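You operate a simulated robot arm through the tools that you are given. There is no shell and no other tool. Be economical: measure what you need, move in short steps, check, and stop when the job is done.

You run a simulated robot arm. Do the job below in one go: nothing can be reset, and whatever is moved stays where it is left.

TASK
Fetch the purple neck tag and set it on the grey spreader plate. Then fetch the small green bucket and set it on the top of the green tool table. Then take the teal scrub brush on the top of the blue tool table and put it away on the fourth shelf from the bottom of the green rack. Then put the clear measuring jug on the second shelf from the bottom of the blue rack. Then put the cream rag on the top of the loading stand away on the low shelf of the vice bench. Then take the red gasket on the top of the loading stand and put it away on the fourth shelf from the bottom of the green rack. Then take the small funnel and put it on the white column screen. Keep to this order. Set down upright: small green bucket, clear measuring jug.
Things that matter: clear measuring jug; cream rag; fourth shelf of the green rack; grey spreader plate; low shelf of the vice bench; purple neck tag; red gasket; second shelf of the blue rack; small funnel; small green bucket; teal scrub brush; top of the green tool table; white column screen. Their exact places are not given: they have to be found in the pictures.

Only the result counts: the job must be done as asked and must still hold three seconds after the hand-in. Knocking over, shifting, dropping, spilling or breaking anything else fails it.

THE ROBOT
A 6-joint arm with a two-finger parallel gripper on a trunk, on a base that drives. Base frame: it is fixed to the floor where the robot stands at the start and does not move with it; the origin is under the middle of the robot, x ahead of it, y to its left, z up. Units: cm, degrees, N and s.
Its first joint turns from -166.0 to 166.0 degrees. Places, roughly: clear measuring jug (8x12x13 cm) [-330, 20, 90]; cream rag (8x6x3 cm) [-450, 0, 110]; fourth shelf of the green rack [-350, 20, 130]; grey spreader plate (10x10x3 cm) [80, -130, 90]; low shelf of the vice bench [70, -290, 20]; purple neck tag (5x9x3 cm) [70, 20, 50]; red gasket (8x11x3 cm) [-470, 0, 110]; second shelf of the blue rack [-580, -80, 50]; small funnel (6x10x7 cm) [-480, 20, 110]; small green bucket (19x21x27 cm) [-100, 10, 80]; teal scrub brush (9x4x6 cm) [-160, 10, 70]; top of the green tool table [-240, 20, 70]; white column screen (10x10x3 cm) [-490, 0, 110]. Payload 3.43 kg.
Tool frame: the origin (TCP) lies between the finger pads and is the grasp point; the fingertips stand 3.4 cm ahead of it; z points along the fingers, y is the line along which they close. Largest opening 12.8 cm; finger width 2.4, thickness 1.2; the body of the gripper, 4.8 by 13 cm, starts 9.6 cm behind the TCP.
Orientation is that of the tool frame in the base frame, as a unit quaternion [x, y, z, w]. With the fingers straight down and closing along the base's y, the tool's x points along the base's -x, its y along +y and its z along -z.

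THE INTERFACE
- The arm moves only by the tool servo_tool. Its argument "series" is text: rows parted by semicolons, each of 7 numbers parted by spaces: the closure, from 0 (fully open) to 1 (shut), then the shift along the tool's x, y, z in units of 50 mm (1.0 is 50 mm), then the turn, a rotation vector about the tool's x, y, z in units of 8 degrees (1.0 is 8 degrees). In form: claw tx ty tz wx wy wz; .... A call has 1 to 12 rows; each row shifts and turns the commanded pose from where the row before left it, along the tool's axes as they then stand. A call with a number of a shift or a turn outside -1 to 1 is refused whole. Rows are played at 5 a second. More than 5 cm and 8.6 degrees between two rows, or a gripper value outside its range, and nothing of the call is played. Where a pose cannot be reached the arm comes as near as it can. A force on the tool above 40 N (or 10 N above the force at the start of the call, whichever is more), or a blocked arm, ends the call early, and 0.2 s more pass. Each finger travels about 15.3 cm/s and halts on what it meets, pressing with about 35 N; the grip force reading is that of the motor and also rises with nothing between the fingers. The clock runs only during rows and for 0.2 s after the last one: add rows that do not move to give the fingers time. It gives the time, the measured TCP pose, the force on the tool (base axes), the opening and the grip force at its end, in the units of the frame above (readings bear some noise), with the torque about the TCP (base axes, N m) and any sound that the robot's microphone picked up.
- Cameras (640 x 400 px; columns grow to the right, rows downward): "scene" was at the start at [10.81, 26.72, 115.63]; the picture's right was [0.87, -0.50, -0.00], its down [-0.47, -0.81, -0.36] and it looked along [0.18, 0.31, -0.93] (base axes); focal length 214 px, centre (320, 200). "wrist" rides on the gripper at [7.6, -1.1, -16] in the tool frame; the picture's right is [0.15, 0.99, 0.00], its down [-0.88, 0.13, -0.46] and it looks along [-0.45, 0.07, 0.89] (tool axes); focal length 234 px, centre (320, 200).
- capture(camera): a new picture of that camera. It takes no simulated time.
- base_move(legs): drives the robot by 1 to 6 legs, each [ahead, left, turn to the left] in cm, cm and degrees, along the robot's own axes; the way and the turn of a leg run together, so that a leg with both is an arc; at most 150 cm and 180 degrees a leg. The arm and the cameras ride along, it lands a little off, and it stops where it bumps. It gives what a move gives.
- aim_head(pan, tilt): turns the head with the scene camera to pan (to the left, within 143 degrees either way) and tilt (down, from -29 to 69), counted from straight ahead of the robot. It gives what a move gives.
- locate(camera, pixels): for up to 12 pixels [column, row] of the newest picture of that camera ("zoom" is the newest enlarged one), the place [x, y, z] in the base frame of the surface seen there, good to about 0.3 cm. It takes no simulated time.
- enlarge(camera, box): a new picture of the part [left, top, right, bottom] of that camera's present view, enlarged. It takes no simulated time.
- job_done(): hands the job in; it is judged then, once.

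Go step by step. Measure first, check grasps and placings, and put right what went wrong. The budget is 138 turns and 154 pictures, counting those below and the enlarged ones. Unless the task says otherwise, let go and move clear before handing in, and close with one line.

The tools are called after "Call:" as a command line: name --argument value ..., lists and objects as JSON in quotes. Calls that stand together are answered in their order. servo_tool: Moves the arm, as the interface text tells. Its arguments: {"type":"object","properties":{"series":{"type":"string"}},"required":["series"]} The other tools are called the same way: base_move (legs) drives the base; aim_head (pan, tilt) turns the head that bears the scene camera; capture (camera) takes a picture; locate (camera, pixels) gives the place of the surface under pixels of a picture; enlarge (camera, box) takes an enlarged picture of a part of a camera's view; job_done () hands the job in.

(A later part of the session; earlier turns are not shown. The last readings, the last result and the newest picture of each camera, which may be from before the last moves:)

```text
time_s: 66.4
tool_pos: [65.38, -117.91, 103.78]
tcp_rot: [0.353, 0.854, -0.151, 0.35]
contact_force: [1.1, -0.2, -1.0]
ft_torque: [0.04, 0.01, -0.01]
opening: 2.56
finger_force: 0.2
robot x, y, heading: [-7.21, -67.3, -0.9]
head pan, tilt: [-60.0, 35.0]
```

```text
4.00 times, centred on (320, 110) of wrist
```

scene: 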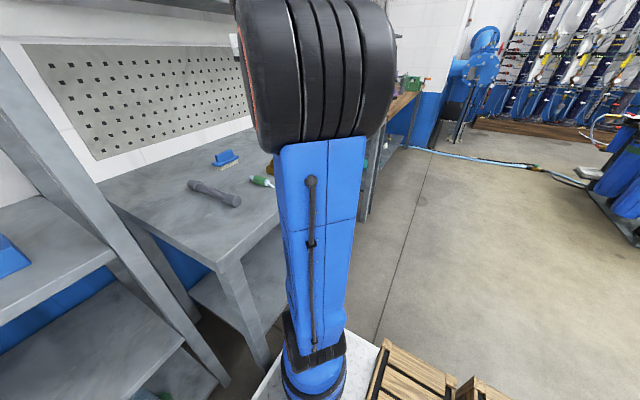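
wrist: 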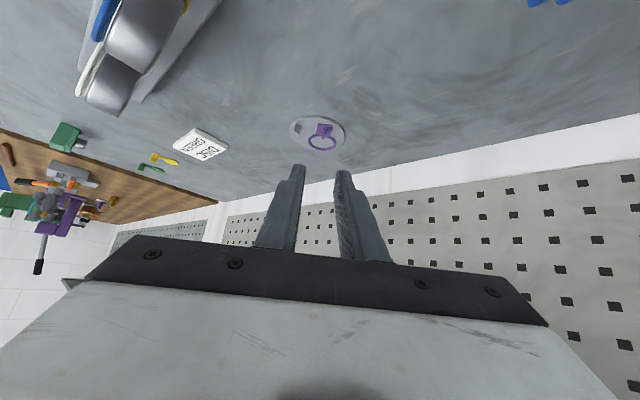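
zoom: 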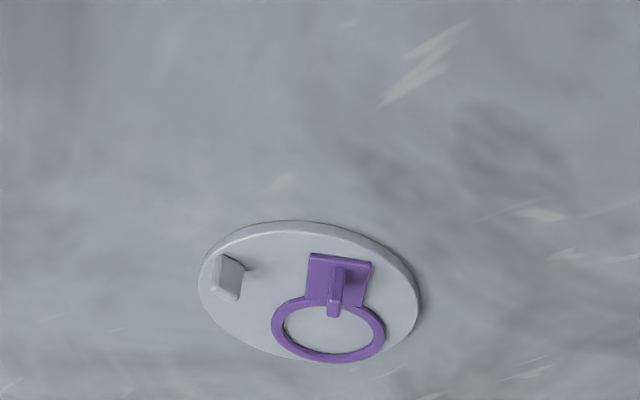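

The tag lies on the disc. Now the bucket: raise, back away 110 cm, and swing the arm to the left side (bearing +90°).

Call:
servo_tool --series "0.8 -0.7 0 -0.7 0 0 0;0.8 -0.7 0 -0.7 0 0 0"

Call:
base_move --legs '[[-110, 0, 0.8]]'

Call:
servo_tool --series "0.2 0.023 0.966 -0.023 -0.344 0 -0.346;0 0.023 0.966 -0.023 -0.344 0 -0.346;0 0.023 0.966 -0.023 -0.344 0 -0.346;0 0.023 0.966 -0.023 -0.344 0 -0.346;0 0.023 0.966 -0.023 -0.344 0 -0.346;0 0.023 0.966 -0.023 -0.344 0 -0.346;0 0.023 0.966 -0.023 -0.344 0 -0.346;0 0.023 0.966 -0.023 -0.344 0 -0.346;0 0.023 0.966 -0.023 -0.344 0 -0.346;0 0.023 0.966 -0.023 -0.344 0 -0.346;0 0.023 0.966 -0.023 -0.344 0 -0.346;0 0.023 0.966 -0.023 -0.344 0 -0.346"

Call:
servo_tool --series "0 0.023 0.966 -0.023 -0.344 0 -0.346;0 0.023 0.966 -0.023 -0.344 0 -0.346;0 0.023 0.966 -0.023 -0.344 0 -0.346;0 0.023 0.966 -0.023 -0.344 0 -0.346;0 0.023 0.966 -0.023 -0.344 0 -0.346;0 0.023 0.966 -0.023 -0.344 0 -0.346;0 0.023 0.966 -0.023 -0.344 0 -0.346;0 0.023 0.966 -0.023 -0.344 0 -0.346;0 0.023 0.966 -0.023 -0.344 0 -0.346;0 0.023 0.966 -0.023 -0.344 0 -0.346;0 0.023 0.966 -0.023 -0.344 0 -0.346;0 0.023 0.966 -0.023 -0.344 0 -0.346"

Call:
aim_head --pan 90 --tilt 30

Call:
capture --camera "scene"

```text
time_s: 67.0
tool_pos: [65.85, -117.93, 113.97]
tcp_rot: [0.354, 0.854, -0.151, 0.349]
contact_force: [0.3, -0.5, -0.5]
ft_torque: [-0.03, 0.01, 0.0]
opening: 2.57
finger_force: 0.1
robot x, y, heading: [-7.39, -67.83, -0.9]
head pan, tilt: [-60.0, 35.0]
```

```text
time_s: 72.7
tool_pos: [-43.78, -116.21, 114.04]
tcp_rot: [0.351, 0.856, -0.15, 0.35]
contact_force: [0.1, -0.8, -0.5]
ft_torque: [-0.03, 0.0, 0.0]
opening: 2.51
finger_force: 0.0
robot x, y, heading: [-117.51, -66.18, -0.6]
head pan, tilt: [-60.0, 35.0]
```

```text
time_s: 75.2
tool_pos: [-23.19, -63.63, 113.8]
tcp_rot: [-0.019, 0.926, 0.003, 0.377]
contact_force: [0.0, -0.4, 0.1]
ft_torque: [0.0, 0.01, 0.02]
opening: 12.79
finger_force: 0.0
robot x, y, heading: [-117.35, -66.14, -0.4]
head pan, tilt: [-60.0, 35.0]
```

```text
time_s: 77.8
tool_pos: [-47.19, -12.72, 113.12]
tcp_rot: [-0.385, 0.843, 0.157, 0.341]
contact_force: [-1.0, -1.1, 0.7]
ft_torque: [0.02, -0.01, 0.02]
opening: 12.79
finger_force: 0.2
robot x, y, heading: [-117.37, -66.2, -0.3]
head pan, tilt: [-60.0, 35.0]
```

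```text
time_s: 80.2
tool_pos: [-47.11, -12.67, 113.23]
tcp_rot: [-0.384, 0.844, 0.156, 0.342]
contact_force: [-0.1, -0.2, 0.8]
ft_torque: [0.01, -0.02, -0.02]
opening: 12.82
finger_force: 0.2
robot x, y, heading: [-117.53, -66.14, -0.4]
head pan, tilt: [90.0, 30.0]
```

```text
126 pictures are left
```

scene: 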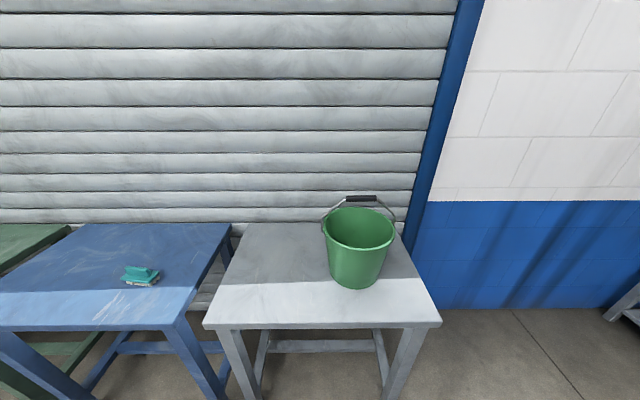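

Good view: the bucket's bail stands up with a black grip at (361,199). Measuring.

Call:
enlarge --camera "scene" --box '[280, 175, 440, 275]'

Call:
locate --camera "zoom" --pixels '[[265, 96], [385, 98], [325, 97], [175, 215], [460, 215], [320, 280], [310, 130], [310, 450], [240, 110], [420, 120], [320, 380]]'

Call:
locate --camera "scene" --pixels '[[356, 286], [60, 250], [20, 240], [72, 228], [220, 225], [140, 270], [140, 284], [204, 325], [441, 322], [0, 330], [180, 330]]'

```text
4.00 times, centred on (360, 225) of scene
```

zoom: 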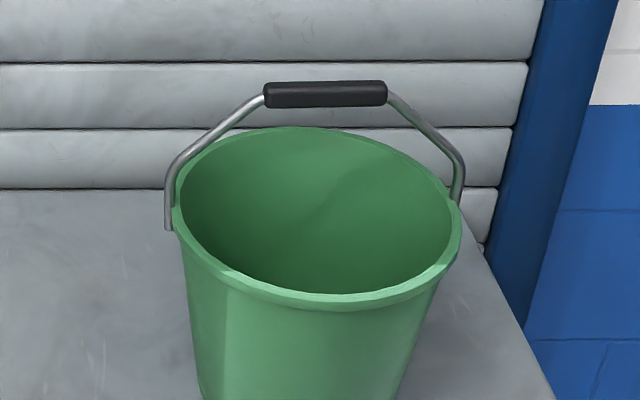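

```text
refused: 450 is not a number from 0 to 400
```

```text
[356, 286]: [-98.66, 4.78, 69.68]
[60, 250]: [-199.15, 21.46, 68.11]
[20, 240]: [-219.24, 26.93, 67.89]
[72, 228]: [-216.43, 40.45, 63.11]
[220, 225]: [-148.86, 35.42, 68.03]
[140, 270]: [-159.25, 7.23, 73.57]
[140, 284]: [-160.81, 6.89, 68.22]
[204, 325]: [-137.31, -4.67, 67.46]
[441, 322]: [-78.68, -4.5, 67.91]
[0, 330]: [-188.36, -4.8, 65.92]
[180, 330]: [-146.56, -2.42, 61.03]
```

Call:
locate --camera "zoom" --pixels '[[265, 96], [385, 94], [325, 94], [178, 213], [458, 213], [320, 298], [310, 130], [200, 150], [445, 145], [320, 340], [325, 102]]'

```text
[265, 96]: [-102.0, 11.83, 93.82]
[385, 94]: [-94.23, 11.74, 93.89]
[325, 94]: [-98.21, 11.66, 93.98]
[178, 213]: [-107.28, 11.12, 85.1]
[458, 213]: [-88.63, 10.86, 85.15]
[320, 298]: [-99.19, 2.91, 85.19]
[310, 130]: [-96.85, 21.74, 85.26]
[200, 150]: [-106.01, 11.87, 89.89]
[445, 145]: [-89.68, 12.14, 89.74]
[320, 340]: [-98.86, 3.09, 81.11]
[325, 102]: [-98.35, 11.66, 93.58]
```

Handle grip centre ≈ (-98.2,11.8,93.9), running along x. I'll bring the tool straight down with fingers closing along y, above it.

Call:
servo_tool --series "0 0 0 0 0 0.917 0;0 0 0 0 0 0.917 0;0 0 0 0 0 0.917 0;0 0 0 0 0 0.917 0;0 0 0 0 0 0.917 0;0 0 0 0 0 0.917 0"

Call:
servo_tool --series "0 0 0 0 0 0 0.875;0 0 0 0 0 0 0.875;0 0 0 0 0 0 0.875;0 0 0 0 0 0 0.875;0 0 0 0 0 0 0.875;0 0 0 0 0 0 0.875;0 0 0 0 0 0 0.875"

```text
time_s: 81.6
tool_pos: [-48.83, -14.6, 109.21]
tcp_rot: [-0.415, 0.91, 0.002, 0.004]
contact_force: [-0.3, 0.0, -1.2]
ft_torque: [0.03, -0.03, -0.01]
opening: 12.8
finger_force: 0.1
out of reach, approached as far as the arm can: row 5, 6
robot x, y, heading: [-117.54, -66.22, -0.7]
head pan, tilt: [90.0, 30.0]
```

```text
time_s: 83.2
tool_pos: [-48.89, -14.85, 109.11]
tcp_rot: [0.001, 1.0, 0.002, 0.001]
contact_force: [0.1, 0.0, -0.2]
ft_torque: [0.0, 0.0, 0.01]
opening: 12.79
finger_force: 0.1
robot x, y, heading: [-116.96, -66.3, -0.6]
head pan, tilt: [90.0, 30.0]
```

The tool is vertical, but height is limited at this radius. I'll bring the base 14 cm closer so the lift has room, then move above the handle.

Call:
base_move --legs '[[0, 14, 0]]'

Call:
servo_tool --series "0 0.82 0.2 0.08 0 0 0;0 0.82 0.2 0.08 0 0 0;0 0.82 0.2 0.08 0 0 0;0 0.82 0.2 0.08 0 0 0;0 0.82 0.2 0.08 0 0 0;0 0.82 0.2 0.08 0 0 0;0 0.82 0.2 0.08 0 0 0;0 0.82 0.2 0.08 0 0 0;0 0.82 0.2 0.08 0 0 0;0 0.82 0.2 0.08 0 0 0;0 0.82 0.2 0.08 0 0 0;0 0.82 0.2 0.08 0 0 0"

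Call:
capture --camera "wrist"

```text
time_s: 84.5
tool_pos: [-49.07, -0.56, 109.21]
tcp_rot: [-0.003, 1.0, 0.002, 0.003]
contact_force: [-1.2, 0.1, 0.4]
ft_torque: [-0.02, 0.01, 0.03]
opening: 12.8
finger_force: 0.0
robot x, y, heading: [-117.38, -51.99, -0.6]
head pan, tilt: [90.0, 30.0]
```

```text
time_s: 87.1
tool_pos: [-98.15, 11.27, 104.47]
tcp_rot: [-0.001, 1.0, 0.004, 0.002]
contact_force: [0.0, -1.0, 1.0]
ft_torque: [0.04, 0.02, 0.0]
opening: 12.77
finger_force: 0.0
robot x, y, heading: [-117.23, -51.83, -0.1]
head pan, tilt: [90.0, 30.0]
```

```text
124 pictures are left
```

wrist: 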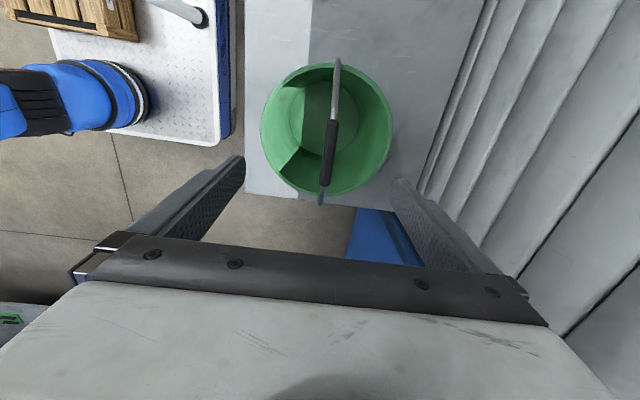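

Call:
locate --camera "wrist" --pixels '[[330, 150], [329, 125], [327, 180], [325, 150], [336, 150]]'

Call:
servo_tool --series "0 0 0.12 0.5 0 0 0;0 0 0 0.5 0 0 0;0 0 0 0.5 0 0 0;0 0 0 0.5 0 0 0"

Call:
capture --camera "wrist"

```text
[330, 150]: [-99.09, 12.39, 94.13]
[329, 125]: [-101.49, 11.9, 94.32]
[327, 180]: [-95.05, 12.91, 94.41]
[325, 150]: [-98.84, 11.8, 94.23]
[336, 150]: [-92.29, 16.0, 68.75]
```

```text
time_s: 88.1
tool_pos: [-98.19, 11.92, 94.45]
tcp_rot: [-0.001, 1.0, 0.002, 0.001]
contact_force: [-0.1, 0.0, -0.6]
ft_torque: [0.0, -0.01, -0.07]
opening: 12.8
finger_force: 0.2
robot x, y, heading: [-117.39, -52.02, -0.3]
head pan, tilt: [90.0, 30.0]
```

```text
123 pictures are left
```

wrist: 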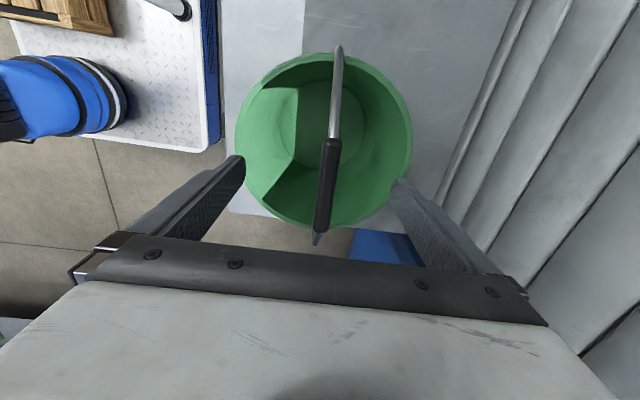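

Handle is between the fingers; fine-adjust and close.

Call:
servo_tool --series "0 0 0.06 0.12 0 0 0;0.6 0 0 0 0 0 0;1 0 0 0 0 0 0;1 0 0 0 0 0 0;1 0 0 0 0 0 0"

Call:
servo_tool --series "1 0 0 -0.1 0 0 0;1 0 0 -0.2 0 0 0;1 0 0 -0.3 0 0 0;1 0 0 0 0 0 0"

Call:
capture --camera "wrist"

```text
time_s: 89.3
tool_pos: [-98.22, 12.29, 93.77]
tcp_rot: [-0.002, 1.0, 0.003, 0.002]
contact_force: [2.4, 0.1, -0.7]
ft_torque: [-0.22, -0.14, 0.09]
opening: 1.39
finger_force: 35.0
robot x, y, heading: [-117.31, -52.03, -0.3]
head pan, tilt: [90.0, 30.0]
```

```text
time_s: 90.3
tool_pos: [-98.11, 12.23, 96.77]
tcp_rot: [-0.002, 1.0, 0.002, 0.002]
contact_force: [0.4, -0.5, -6.2]
ft_torque: [0.04, -0.01, 0.0]
opening: 1.38
finger_force: 35.3
robot x, y, heading: [-117.0, -52.28, -0.3]
head pan, tilt: [90.0, 30.0]
```

```text
122 pictures are left
```

wrist: 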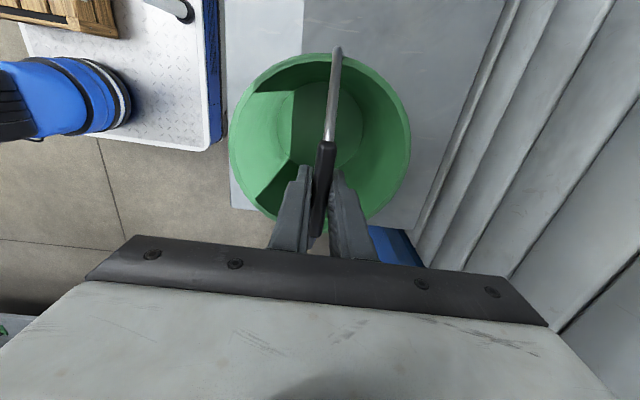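

Bucket lifted (6 N). Raise further, move away from the tables, drive back toward the green table and look.

Call:
servo_tool --series "1 0 0 -0.4 0 0 0;1 0 0 -0.4 0 0 0;1 0 0 -0.4 0 0 0;1 0 0 -0.2 0 0 0;1 0 0 0 0 0 0"

Call:
base_move --legs '[[0, -36, 0], [-70, 0, 0.4], [-62, 0, 0]]'

Call:
capture --camera "scene"

```text
time_s: 91.5
tool_pos: [-98.19, 12.23, 103.84]
tcp_rot: [-0.002, 1.0, 0.002, 0.002]
contact_force: [0.1, 0.2, -7.3]
ft_torque: [-0.04, 0.04, -0.03]
opening: 1.36
finger_force: 34.8
robot x, y, heading: [-117.15, -51.9, -0.1]
head pan, tilt: [90.0, 30.0]
```

```text
time_s: 100.2
tool_pos: [-228.99, -23.13, 103.92]
tcp_rot: [-0.011, 1.0, 0.003, 0.002]
contact_force: [-0.2, 0.1, -7.1]
ft_torque: [-0.02, -0.04, -0.06]
opening: 1.37
finger_force: 34.5
robot x, y, heading: [-246.58, -87.93, 0.9]
head pan, tilt: [90.0, 30.0]
```

```text
121 pictures are left
```

scene: 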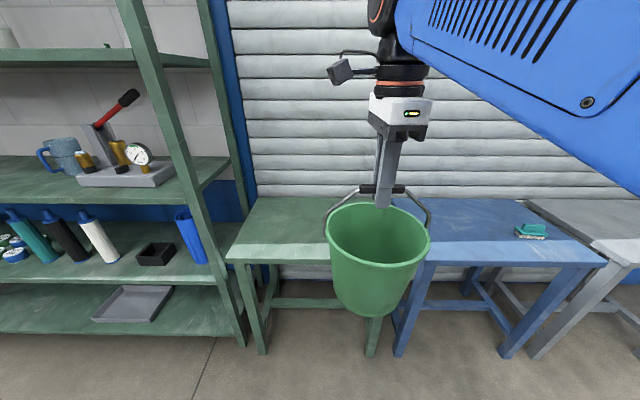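

The green table is free. Measuring its edges.

Call:
locate --camera "scene" --pixels '[[228, 258], [260, 200], [300, 230], [330, 210], [440, 240], [250, 310], [240, 330], [212, 190], [160, 185], [530, 230]]'

```text
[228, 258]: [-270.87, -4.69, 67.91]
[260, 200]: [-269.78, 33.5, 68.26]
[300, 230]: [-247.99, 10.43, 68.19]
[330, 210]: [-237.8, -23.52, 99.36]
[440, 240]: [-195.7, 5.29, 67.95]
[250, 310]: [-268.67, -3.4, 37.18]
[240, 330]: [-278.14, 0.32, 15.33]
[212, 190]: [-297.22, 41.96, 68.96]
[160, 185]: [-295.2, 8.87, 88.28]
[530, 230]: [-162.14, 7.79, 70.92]
```

Target spot (-241,14). Drive back 12 and left 37, then lower.

Call:
base_move --legs '[[-12, 0, -0.8], [0, 37, 0]]'

Call:
servo_tool --series "1 0 0 0.5 0 0 0;1 0 0 0.5 0 0 0;1 0 0 0.5 0 0 0;1 0 0 0.3 0 0 0;1 0 0 0 0 0 0"

Call:
capture --camera "scene"

```text
time_s: 103.4
tool_pos: [-240.3, 12.97, 103.9]
tcp_rot: [-0.005, 1.0, 0.003, 0.001]
contact_force: [0.6, -0.7, -7.4]
ft_torque: [-0.02, 0.03, 0.02]
opening: 1.37
finger_force: 35.1
robot x, y, heading: [-258.88, -51.51, 0.0]
head pan, tilt: [90.0, 30.0]
```

```text
time_s: 104.6
tool_pos: [-240.29, 13.0, 94.73]
tcp_rot: [-0.004, 1.0, 0.003, 0.002]
contact_force: [0.4, -0.1, -6.2]
ft_torque: [-0.02, 0.0, 0.0]
opening: 1.37
finger_force: 35.0
robot x, y, heading: [-258.58, -51.8, -0.2]
head pan, tilt: [90.0, 30.0]
```

```text
120 pictures are left
```

scene: 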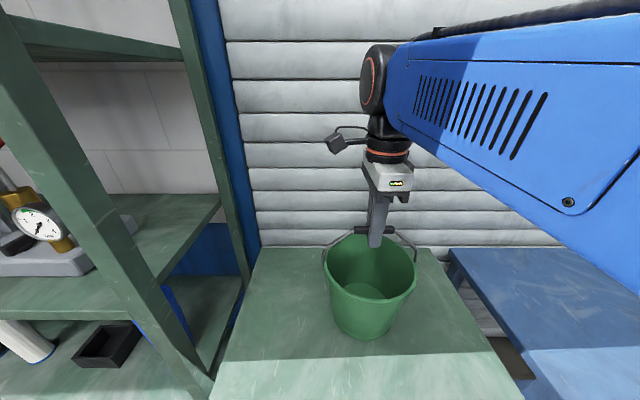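

About 1 cm left; lower to contact.

Call:
servo_tool --series "1 0 0 0.1 0 0 0;1 0 0 0.05 0 0 0;1 0 0 0.05 0 0 0;1 0 0 0 0 0 0"

```text
time_s: 105.6
tool_pos: [-240.28, 13.18, 93.89]
tcp_rot: [-0.005, 1.0, 0.002, 0.001]
contact_force: [-0.1, 0.1, -7.1]
ft_torque: [-0.01, 0.01, 0.03]
opening: 1.38
finger_force: 35.3
robot x, y, heading: [-258.33, -51.39, 0.2]
head pan, tilt: [90.0, 30.0]
```

Call:
servo_tool --series "1 0 0 0.03 0 0 0;1 0 0 0.03 0 0 0;1 0 0 0 0 0 0"

```text
time_s: 106.4
tool_pos: [-240.24, 13.05, 93.8]
tcp_rot: [-0.004, 1.0, 0.004, 0.001]
contact_force: [3.0, 6.5, 19.2]
ft_torque: [-0.06, -0.18, 0.06]
opening: 1.38
finger_force: 34.9
robot x, y, heading: [-258.83, -51.56, -0.0]
head pan, tilt: [90.0, 30.0]
```

Bucket is down (19 N). Open and lift clear.

Call:
servo_tool --series "0.95 0 0 0 0 0 0;0.7 0 0 0 0 0 0;0.4 0 0 0 0 0 0;0.4 0 0 -0.3 0 0 0;0.4 0 0 -0.8 0 0 0;0.4 0 0 -0.9 0 0 0;0.4 0 0 -0.5 0 0 0"

Call:
capture --camera "scene"

```text
time_s: 108.0
tool_pos: [-240.13, 13.05, 106.12]
tcp_rot: [-0.005, 1.0, 0.003, 0.002]
contact_force: [-0.8, 0.2, 1.0]
ft_torque: [0.01, 0.0, 0.01]
opening: 7.72
finger_force: 0.2
robot x, y, heading: [-258.9, -51.59, 0.0]
head pan, tilt: [90.0, 30.0]
```

```text
119 pictures are left
```

scene: 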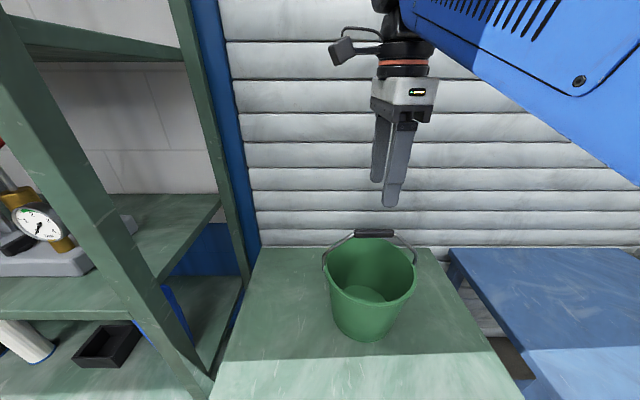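

Bucket upright on the green table. Next the teal brush: drive 79 cm forward.

Call:
base_move --legs '[[79, 0, 0]]'

Call:
aim_head --pan 85 --tilt 45

Call:
capture --camera "scene"

Call:
capture --camera "wrist"

```text
time_s: 112.3
tool_pos: [-159.21, 13.61, 106.21]
tcp_rot: [-0.008, 1.0, 0.003, 0.001]
contact_force: [0.8, -0.2, 0.1]
ft_torque: [-0.02, 0.02, 0.0]
opening: 7.69
finger_force: 0.0
robot x, y, heading: [-177.94, -50.79, 0.5]
head pan, tilt: [90.0, 30.0]
```

```text
time_s: 113.1
tool_pos: [-159.22, 13.52, 106.17]
tcp_rot: [-0.009, 1.0, 0.002, 0.001]
contact_force: [0.7, 0.6, -0.3]
ft_torque: [0.01, 0.0, -0.02]
opening: 7.67
finger_force: 0.0
robot x, y, heading: [-177.77, -51.26, 0.5]
head pan, tilt: [85.0, 45.0]
```

```text
118 pictures are left
```

scene: 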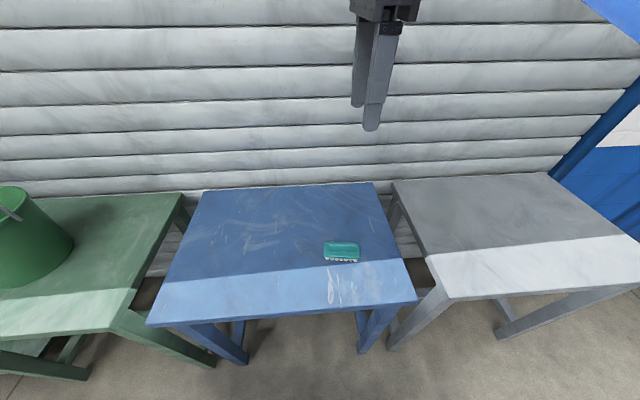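

```text
117 pictures are left
```

wrist: 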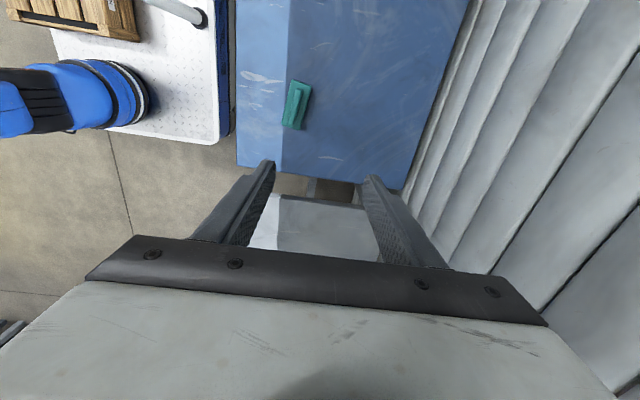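

Call:
enlarge --camera "wrist" --box '[256, 65, 336, 145]'

Call:
enlarge --camera "scene" --box '[300, 225, 380, 275]'

Call:
locate --camera "wrist" --pixels '[[293, 82], [310, 86], [301, 128], [284, 124], [297, 105], [300, 90], [294, 120]]'

Call:
locate --camera "zoom" --pixels '[[200, 160], [460, 160], [330, 160], [330, 220], [330, 290], [200, 280], [480, 250]]'

```text
5.00 times, centred on (296, 105) of wrist
```

zoom: 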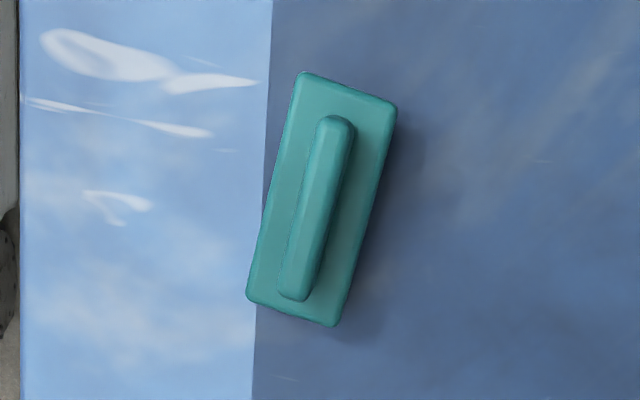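

```text
8.00 times, centred on (340, 250) of scene
```

zoom: 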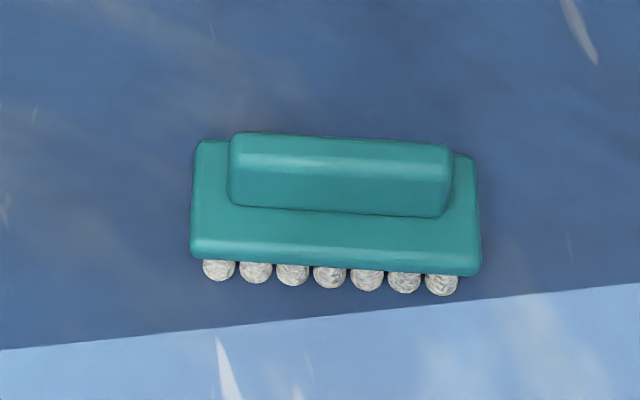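

```text
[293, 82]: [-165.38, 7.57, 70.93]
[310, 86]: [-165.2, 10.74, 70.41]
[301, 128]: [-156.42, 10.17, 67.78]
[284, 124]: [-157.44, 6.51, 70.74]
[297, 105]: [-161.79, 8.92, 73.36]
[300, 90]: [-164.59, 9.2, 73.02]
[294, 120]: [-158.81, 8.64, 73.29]
```

```text
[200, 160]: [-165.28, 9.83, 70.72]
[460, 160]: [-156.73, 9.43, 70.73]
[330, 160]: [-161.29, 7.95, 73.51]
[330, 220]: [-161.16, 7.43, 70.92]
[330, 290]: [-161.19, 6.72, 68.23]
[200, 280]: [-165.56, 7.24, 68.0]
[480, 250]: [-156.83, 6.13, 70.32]
```

Brush ridge centre ≈(-161.2,8.6), yaw about -6°, body z 69–71. It must go onto a high shelf, so I'll grasp it by its ends with a tilted tool (heading 84°, 55° from vertical). First step back 17 cm and reorient.

Call:
base_move --legs '[[0, -17, -0.4]]'

Call:
servo_tool --series "0 0 0 0 0 0 -0.955;0 0 0 0 0 0 -0.955;0 0 0 0 0 0 -0.955;0 0 0 0 0 0 -0.955;0 0 0 0 0 0 -0.955;0 0 0 0 0 0 -0.955;0 0 0 0 0 0 -0.955;0 0 0 0 0 0 -0.955;0 0 0 0 0 0 -0.955;0 0 0 0 0 0 -0.955;0 0 0 0 0 0 -0.955"

Call:
servo_tool --series "0 0 0 0 0 -0.98 0;0 0 0 0 0 -0.98 0;0 0 0 0 0 -0.98 0;0 0 0 0 0 -0.98 0;0 0 0 0 0 -0.98 0;0 0 0 0 0 -0.98 0;0 0 0 0 0 -0.98 0"

```text
time_s: 114.6
tool_pos: [-158.5, -3.51, 106.12]
tcp_rot: [-0.002, 1.0, 0.003, 0.002]
contact_force: [-0.2, -0.4, 0.6]
ft_torque: [0.0, 0.03, 0.0]
opening: 7.7
finger_force: 0.0
robot x, y, heading: [-177.1, -68.02, -0.1]
head pan, tilt: [85.0, 45.0]
```

```text
time_s: 117.0
tool_pos: [-158.55, -3.58, 106.28]
tcp_rot: [-0.673, 0.74, 0.0, 0.003]
contact_force: [0.1, 0.3, 0.7]
ft_torque: [0.01, 0.01, 0.03]
opening: 12.8
finger_force: 0.1
robot x, y, heading: [-177.24, -67.74, 0.0]
head pan, tilt: [85.0, 45.0]
```

```text
time_s: 118.6
tool_pos: [-158.59, -3.58, 105.98]
tcp_rot: [-0.595, 0.656, 0.31, 0.345]
contact_force: [0.8, 0.0, -0.5]
ft_torque: [-0.02, 0.02, -0.02]
opening: 12.77
finger_force: 0.0
robot x, y, heading: [-177.47, -67.99, -0.1]
head pan, tilt: [85.0, 45.0]
```

Call:
servo_tool --series "0 0.649 0.108 0.571 0 0 0;0 0.649 0.108 0.571 0 0 0;0 0.649 0.108 0.571 0 0 0;0 0.649 0.108 0.571 0 0 0;0 0.649 0.108 0.571 0 0 0;0 0.649 0.108 0.571 0 0 0;0 0.649 0.108 0.571 0 0 0"

Call:
capture --camera "wrist"

Call:
capture --camera "scene"

```text
time_s: 120.2
tool_pos: [-162.05, 0.2, 76.17]
tcp_rot: [-0.595, 0.657, 0.31, 0.344]
contact_force: [-0.1, 0.1, -0.2]
ft_torque: [-0.01, 0.01, 0.03]
opening: 12.8
finger_force: 0.0
robot x, y, heading: [-177.26, -68.29, -0.0]
head pan, tilt: [85.0, 45.0]
```

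```text
114 pictures are left
```

wrist: 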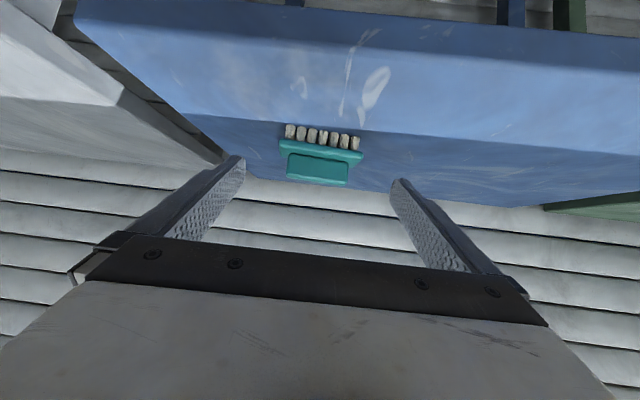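

```text
113 pictures are left
```

scene: 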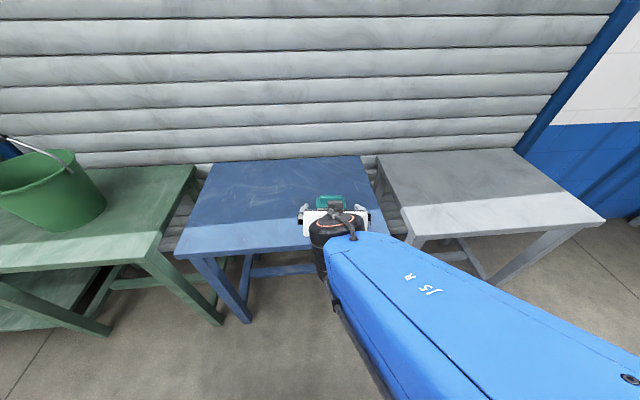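

Brush is centred between the fingers; advance 8.2 cm and close.

Call:
servo_tool --series "0 0.01 0 0.8 0 0 0;0 0.01 0 0.5 0 0 0;0 0.01 0 0.34 0 0 0;0.2 0 0 0 0 0 0;1 0 0 0 0 0 0;1 0 0 0 0 0 0"

Call:
capture --camera "wrist"

```text
time_s: 121.6
tool_pos: [-161.18, 6.64, 71.44]
tcp_rot: [-0.595, 0.657, 0.31, 0.344]
contact_force: [-0.7, 0.6, 0.8]
ft_torque: [-0.02, -0.08, -0.01]
opening: 8.92
finger_force: 35.2
robot x, y, heading: [-177.19, -67.73, -0.1]
head pan, tilt: [85.0, 45.0]
```

```text
112 pictures are left
```

wrist: 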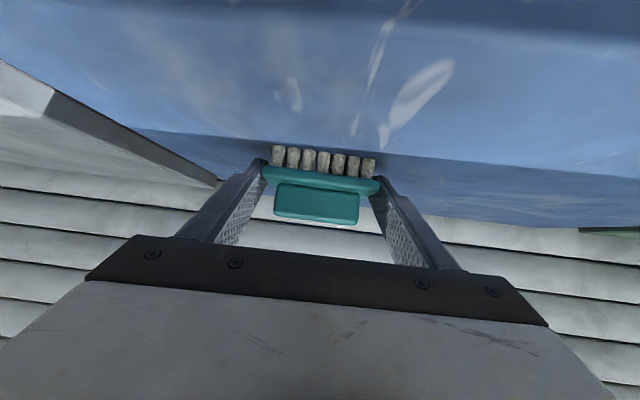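

Brush gripped (8.9 cm). Lift, move clear, and drive back toward the green rack to view it.

Call:
servo_tool --series "1 -0.3 0 -0.21 0 0 0;1 -0.74 0 -0.512 0 0 0;1 -0.74 0 -0.512 0 0 0;1 -0.74 0 -0.512 0 0 0;1 -0.74 0 -0.512 0 0 0"

Call:
base_move --legs '[[0, -45, 0], [-100, 0, 0], [-90, 0, 0]]'

Call:
aim_head --pan 90 --tilt 10

Call:
capture --camera "scene"

```text
time_s: 122.8
tool_pos: [-161.41, 6.71, 90.98]
tcp_rot: [-0.596, 0.657, 0.309, 0.344]
contact_force: [0.4, -0.7, -1.2]
ft_torque: [-0.02, 0.02, 0.0]
opening: 8.9
finger_force: 35.0
robot x, y, heading: [-177.67, -68.27, -0.2]
head pan, tilt: [85.0, 45.0]
```

```text
time_s: 134.5
tool_pos: [-352.71, -44.62, 91.14]
tcp_rot: [-0.612, 0.641, 0.319, 0.337]
contact_force: [-0.4, -0.8, -1.7]
ft_torque: [-0.04, -0.02, -0.01]
opening: 8.9
finger_force: 35.4
robot x, y, heading: [-365.11, -119.81, 2.8]
head pan, tilt: [85.0, 45.0]
```

```text
time_s: 135.5
tool_pos: [-352.62, -44.61, 91.06]
tcp_rot: [-0.612, 0.641, 0.318, 0.336]
contact_force: [-0.3, -0.8, -1.2]
ft_torque: [-0.04, 0.0, -0.01]
opening: 8.92
finger_force: 34.5
robot x, y, heading: [-365.29, -119.96, 2.8]
head pan, tilt: [90.0, 10.0]
```

```text
111 pictures are left
```

scene: 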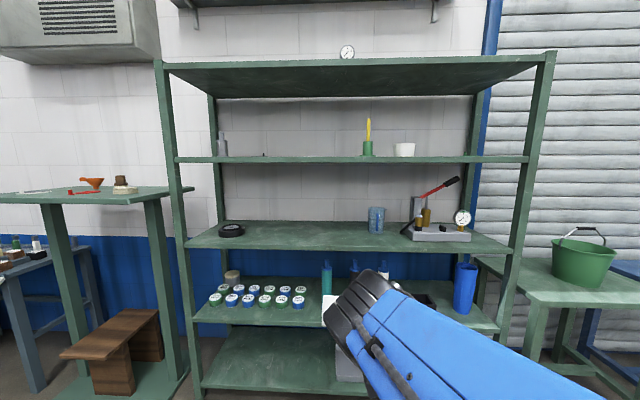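

The rack's fourth shelf is at about row 158; measuring the shelf and what stands on it.

Call:
locate --camera "scene" --pixels '[[180, 158], [300, 160], [525, 160], [300, 157], [222, 155], [264, 155], [367, 155], [404, 155], [300, 90], [300, 153], [350, 66]]'

Call:
enlarge --camera "scene" --box '[170, 100, 450, 275]'

```text
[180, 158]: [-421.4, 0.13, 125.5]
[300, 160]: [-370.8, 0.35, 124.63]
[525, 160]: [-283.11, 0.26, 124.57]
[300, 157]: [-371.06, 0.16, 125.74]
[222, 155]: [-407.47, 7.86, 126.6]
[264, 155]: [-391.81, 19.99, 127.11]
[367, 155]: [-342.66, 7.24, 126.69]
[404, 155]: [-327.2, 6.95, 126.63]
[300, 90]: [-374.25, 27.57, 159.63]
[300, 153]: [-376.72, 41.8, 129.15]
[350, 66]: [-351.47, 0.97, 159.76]
```

```text
2.29 times, centred on (310, 188) of scene
```

zoom: 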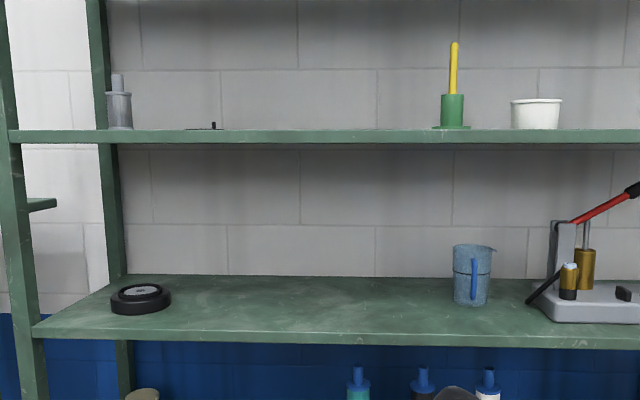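

Fourth shelf: front edge y≈0.2, top z≈126.6, next shelf underside 159.7; free between x≈-385 and -350. Raise the brush to z≈137 and view the shelf from the wrist.

Call:
servo_tool --series "1 -0.754 0 -0.525 0 0 0;1 -0.754 0 -0.525 0 0 0;1 -0.754 0 -0.525 0 0 0;1 -0.754 0 -0.525 0 0 0;1 -0.754 0 -0.525 0 0 0;1 -0.754 0 -0.525 0 0 0;1 -0.754 0 -0.525 0 0 0;1 -0.754 0 -0.525 0 0 0;1 -0.754 0 -0.525 0 0 0;1 -0.754 0 -0.525 0 0 0"

Call:
base_move --legs '[[0, 25, -1.4]]'

Call:
capture --camera "wrist"

```text
time_s: 137.7
tool_pos: [-352.29, -46.76, 132.57]
tcp_rot: [-0.613, 0.641, 0.318, 0.335]
contact_force: [0.0, 0.5, -0.6]
ft_torque: [-0.03, -0.01, -0.03]
opening: 8.92
finger_force: 34.9
out of reach, approached as far as the arm can: row 9, 10
robot x, y, heading: [-364.96, -120.04, 2.8]
head pan, tilt: [90.0, 10.0]
```

```text
time_s: 139.5
tool_pos: [-351.23, -21.76, 132.8]
tcp_rot: [-0.603, 0.649, 0.314, 0.341]
contact_force: [0.6, -0.2, -0.5]
ft_torque: [-0.06, 0.01, 0.04]
opening: 8.9
finger_force: 35.2
robot x, y, heading: [-365.97, -94.65, 1.0]
head pan, tilt: [90.0, 10.0]
```

```text
109 pictures are left
```

wrist: 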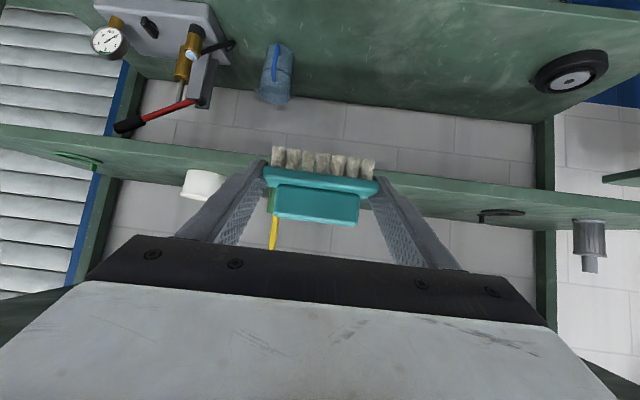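

Reach limit at that radius; pull in 10 cm, raise, and look again.

Call:
servo_tool --series "1 0.38 0 -0.547 0 0 0;1 0.38 0 -0.547 0 0 0;1 0.38 0 -0.547 0 0 0;1 -0.7 0 -0.49 0 0 0;1 -0.5 0 -0.35 0 0 0"

Call:
capture --camera "wrist"

Call:
locate --camera "wrist" --pixels '[[500, 213], [530, 212], [590, 225], [475, 215], [450, 200], [205, 185]]'

```text
time_s: 140.7
tool_pos: [-351.95, -32.73, 139.2]
tcp_rot: [-0.603, 0.649, 0.315, 0.34]
contact_force: [0.2, 0.2, -0.8]
ft_torque: [-0.04, -0.03, 0.01]
opening: 8.93
finger_force: 34.7
out of reach, approached as far as the arm can: row 5
robot x, y, heading: [-365.85, -94.87, 1.1]
head pan, tilt: [90.0, 10.0]
```

```text
108 pictures are left
```

wrist: 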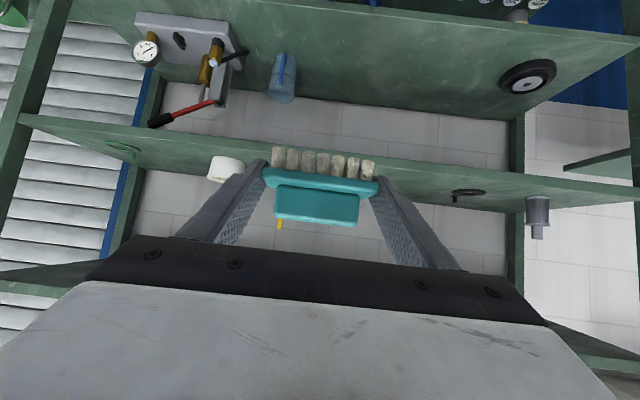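

```text
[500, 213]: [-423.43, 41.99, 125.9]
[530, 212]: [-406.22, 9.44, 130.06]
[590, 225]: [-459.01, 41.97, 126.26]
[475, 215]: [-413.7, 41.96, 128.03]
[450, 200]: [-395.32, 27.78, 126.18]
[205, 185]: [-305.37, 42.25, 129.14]
```

Call:
locate --camera "wrist" --pixels '[[455, 195], [485, 190], [420, 180], [400, 185], [440, 175], [225, 170], [390, 170], [430, 197]]'

```text
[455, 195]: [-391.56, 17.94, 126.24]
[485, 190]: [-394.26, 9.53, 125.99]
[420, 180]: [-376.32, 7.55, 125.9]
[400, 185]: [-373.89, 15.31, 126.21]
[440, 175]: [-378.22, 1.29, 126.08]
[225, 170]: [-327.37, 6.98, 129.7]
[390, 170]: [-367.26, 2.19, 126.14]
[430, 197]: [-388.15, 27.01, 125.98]
```

The free stretch is x≈-384…-350; brush target x=-374. Drive back 22 and left 40 to bring the brush over the shelf.

Call:
base_move --legs '[[-22, 0, -0.8], [0, 39, 0]]'

Call:
capture --camera "wrist"

```text
time_s: 144.5
tool_pos: [-372.78, 6.6, 139.28]
tcp_rot: [-0.598, 0.654, 0.312, 0.343]
contact_force: [0.2, -0.3, -1.1]
ft_torque: [-0.03, -0.02, -0.01]
opening: 8.94
finger_force: 34.8
robot x, y, heading: [-387.33, -55.66, 0.5]
head pan, tilt: [90.0, 10.0]
```

```text
107 pictures are left
```

wrist: 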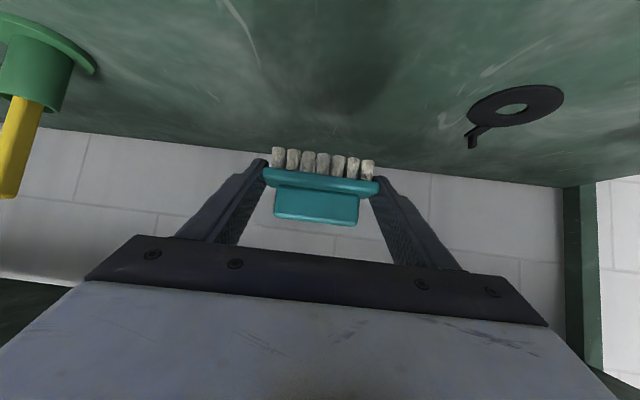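

Clear below. Lower 9.5 cm straight down.

Call:
servo_tool --series "1 0.39 0 0.272 0 0 0;1 0.39 0 0.272 0 0 0;1 0.39 0 0.272 0 0 0;1 0.35 0 0.244 0 0 0;1 0 0 0 0 0 0"

Call:
enlarge --camera "wrist" --box '[200, 100, 440, 250]'

```text
time_s: 145.7
tool_pos: [-372.69, 6.73, 129.79]
tcp_rot: [-0.598, 0.653, 0.312, 0.343]
contact_force: [-0.4, 0.5, 0.0]
ft_torque: [0.02, -0.03, -0.04]
opening: 8.92
finger_force: 35.7
robot x, y, heading: [-387.15, -55.45, 0.8]
head pan, tilt: [90.0, 10.0]
```

```text
2.67 times, centred on (320, 175) of wrist
```

zoom: 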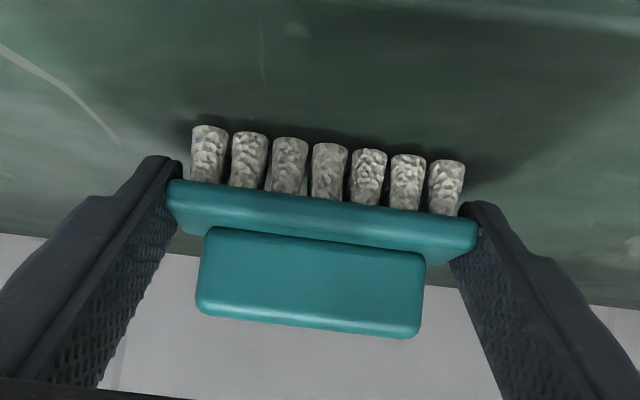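

Call:
servo_tool --series "1 0.033 0 0.023 0 0 0;1 0.033 0 0.023 0 0 0;1 0 0 0 0 0 0"

```text
time_s: 146.5
tool_pos: [-372.74, 6.67, 129.38]
tcp_rot: [-0.598, 0.654, 0.312, 0.343]
contact_force: [0.3, 0.0, -1.3]
ft_torque: [-0.04, -0.01, -0.02]
opening: 8.95
finger_force: 35.4
robot x, y, heading: [-387.17, -55.62, 0.3]
head pan, tilt: [90.0, 10.0]
```

Call:
servo_tool --series "1 0.025 0 0.018 0 0 0;1 0.02 0 0.015 0 0 0;1 0 0 0 0 0 0"

```text
time_s: 147.3
tool_pos: [-372.75, 6.69, 129.21]
tcp_rot: [-0.599, 0.653, 0.313, 0.343]
contact_force: [-0.9, 3.4, 15.0]
ft_torque: [0.27, 0.52, -0.05]
opening: 8.91
finger_force: 35.0
robot x, y, heading: [-387.45, -55.25, 0.6]
head pan, tilt: [90.0, 10.0]
```

Contact (15 N). Release and back out along the tool axis.

Call:
servo_tool --series "0.2 0 0 0 0 0 0;0.1 0 0 0 0 0 0;0.1 0 0 -0.3 0 0 0;0.1 0 0 -0.8 0 0 0;0.1 0 0 -1 0 0 0"

Call:
capture --camera "wrist"

```text
time_s: 148.5
tool_pos: [-373.5, -1.98, 135.34]
tcp_rot: [-0.599, 0.654, 0.311, 0.342]
contact_force: [-0.4, 1.0, 0.0]
ft_torque: [0.02, -0.06, -0.03]
opening: 11.52
finger_force: 0.0
robot x, y, heading: [-387.43, -55.27, 0.6]
head pan, tilt: [90.0, 10.0]
```

```text
105 pictures are left
```

wrist: 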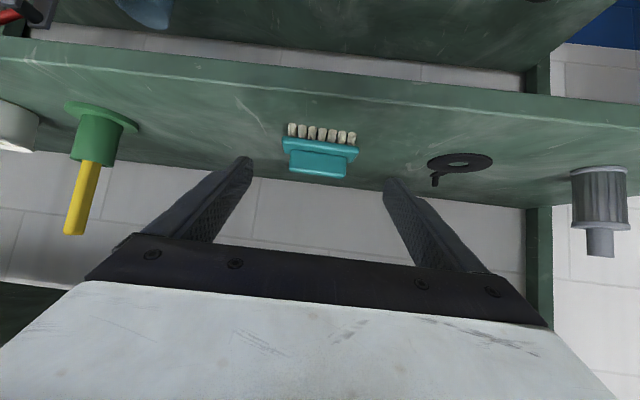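

Brush is on the fourth shelf. Back off, move in line with the jug, lower the tool and look.

Call:
base_move --legs '[[0, -32, -0.5], [43, 0, 0]]'

Call:
servo_tool --series "0 0.75 0 0.52 0 0 0;0 0.75 0 0.52 0 0 0;0 0.75 0 0.52 0 0 0;0 0.75 0 0.52 0 0 0;0 0.75 0 0.52 0 0 0;0 0.75 0 0.52 0 0 0"

Call:
capture --camera "wrist"

Call:
capture --camera "scene"

```text
time_s: 152.9
tool_pos: [-329.13, -34.31, 135.4]
tcp_rot: [-0.596, 0.656, 0.31, 0.344]
contact_force: [-0.1, 0.5, -0.5]
ft_torque: [0.0, 0.0, -0.01]
opening: 11.5
finger_force: 0.0
robot x, y, heading: [-343.45, -87.91, -0.0]
head pan, tilt: [90.0, 10.0]
```

```text
time_s: 154.2
tool_pos: [-328.61, -34.34, 123.26]
tcp_rot: [-0.547, 0.637, 0.39, 0.377]
contact_force: [0.5, 1.3, -0.5]
ft_torque: [-0.01, 0.0, 0.03]
opening: 12.8
finger_force: 0.1
robot x, y, heading: [-343.45, -87.77, 0.0]
head pan, tilt: [90.0, 10.0]
stopped in row 6: the arm was blocked; the commanded pose is now the measured one
```

```text
104 pictures are left
```

wrist: 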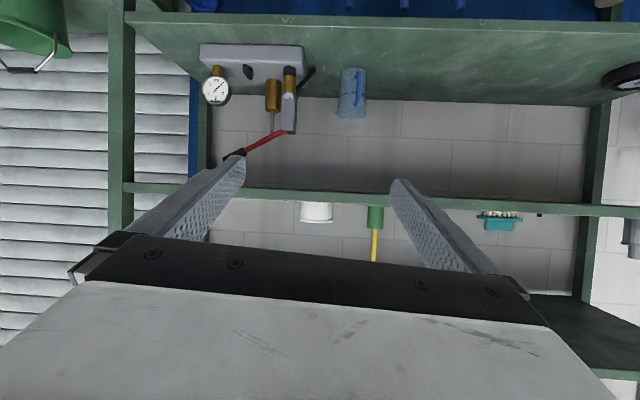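

```text
103 pictures are left
```

scene: 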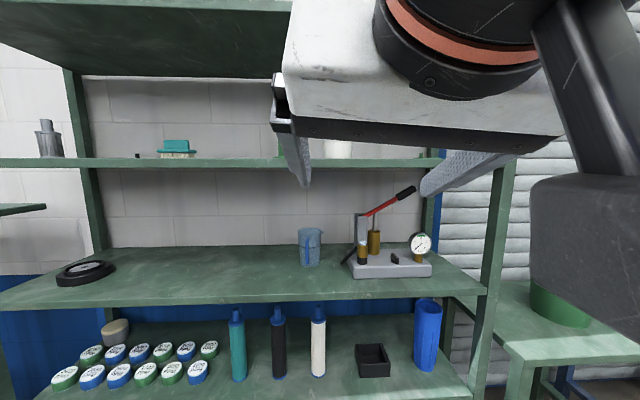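

The arm was too folded to go down here; it needs to extend. First measure the jug.

Call:
enlarge --camera "scene" --box '[270, 210, 370, 280]'

Call:
locate --camera "zoom" --pixels '[[255, 130], [200, 250], [310, 250], [255, 350], [235, 200], [235, 250], [190, 120], [330, 120], [270, 250], [260, 115], [180, 370]]'

Call:
enlarge --camera "wrist" --box '[310, 55, 390, 130]'

Call:
locate --camera "wrist" --pixels '[[350, 115], [350, 100], [340, 80], [363, 80], [357, 75], [357, 85], [350, 68], [352, 119]]'

```text
5.71 times, centred on (320, 245) of scene
```

zoom: 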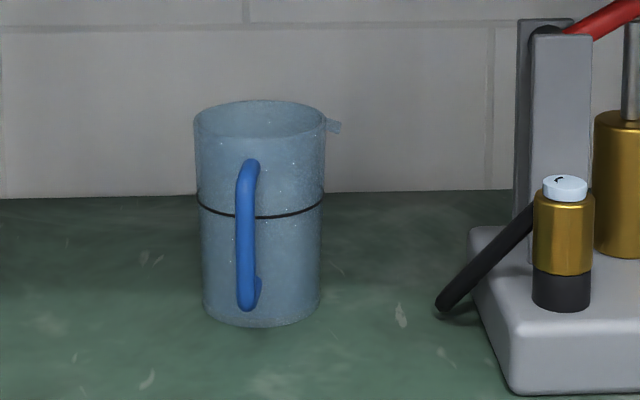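

```text
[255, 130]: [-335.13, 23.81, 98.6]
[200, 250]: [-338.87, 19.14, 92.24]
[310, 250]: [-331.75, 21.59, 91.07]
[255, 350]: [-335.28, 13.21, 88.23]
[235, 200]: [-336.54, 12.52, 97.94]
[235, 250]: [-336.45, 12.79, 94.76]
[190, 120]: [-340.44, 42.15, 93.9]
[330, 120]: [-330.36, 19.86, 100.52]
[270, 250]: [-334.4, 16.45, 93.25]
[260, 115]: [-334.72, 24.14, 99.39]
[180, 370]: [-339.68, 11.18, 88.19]
```

```text
5.33 times, centred on (350, 92) of wrist
```

zoom: 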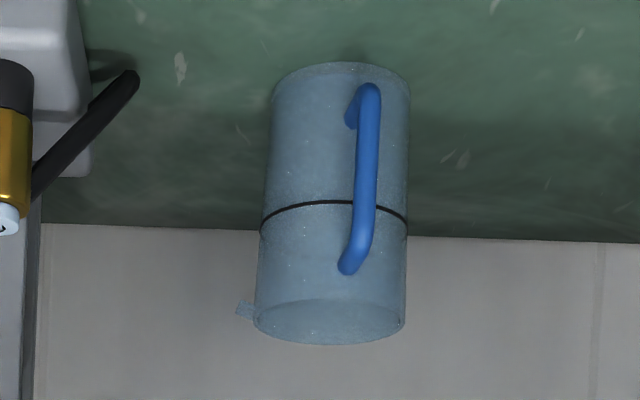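

```text
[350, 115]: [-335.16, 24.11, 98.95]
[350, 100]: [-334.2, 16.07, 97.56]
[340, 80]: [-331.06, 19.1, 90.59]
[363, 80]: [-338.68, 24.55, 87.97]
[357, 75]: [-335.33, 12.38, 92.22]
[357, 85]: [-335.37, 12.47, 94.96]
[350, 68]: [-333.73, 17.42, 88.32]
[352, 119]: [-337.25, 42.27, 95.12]
```

Jug axis ≈(-335,20.2), radius 4, z 88.2–101, handle toward me. I'll fix the roll, extend and lower to z≈96 in front of the shelf.

Call:
servo_tool --series "0 0 0 0 0 0 -0.66;0 0.413 0.19 0.723 0 0 0;0 0.413 0.19 0.723 0 0 0;0 0.413 0.19 0.723 0 0 0;0 0.413 0.19 0.723 0 0 0;0 0.413 0.19 0.723 0 0 0;0 0.413 0.19 0.723 0 0 0;0 0.413 0.19 0.723 0 0 0;0 0.413 0.19 0.723 0 0 0"

Call:
capture --camera "wrist"

```text
time_s: 156.2
tool_pos: [-335.0, -14.81, 95.74]
tcp_rot: [-0.577, 0.612, 0.372, 0.394]
contact_force: [0.7, -1.0, 0.7]
ft_torque: [-0.04, -0.01, 0.02]
opening: 12.8
finger_force: 0.0
robot x, y, heading: [-343.51, -87.62, 0.1]
head pan, tilt: [90.0, 10.0]
```

```text
100 pictures are left
```

wrist: 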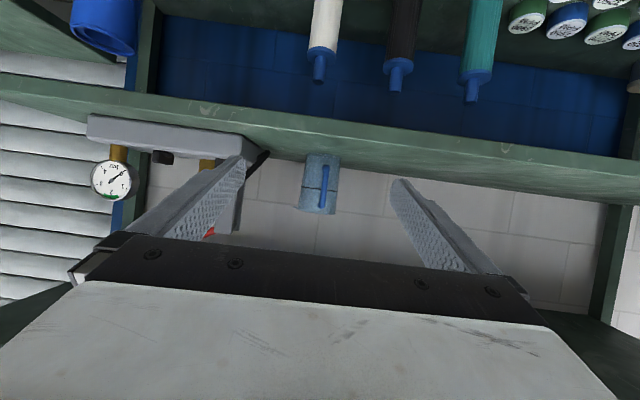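

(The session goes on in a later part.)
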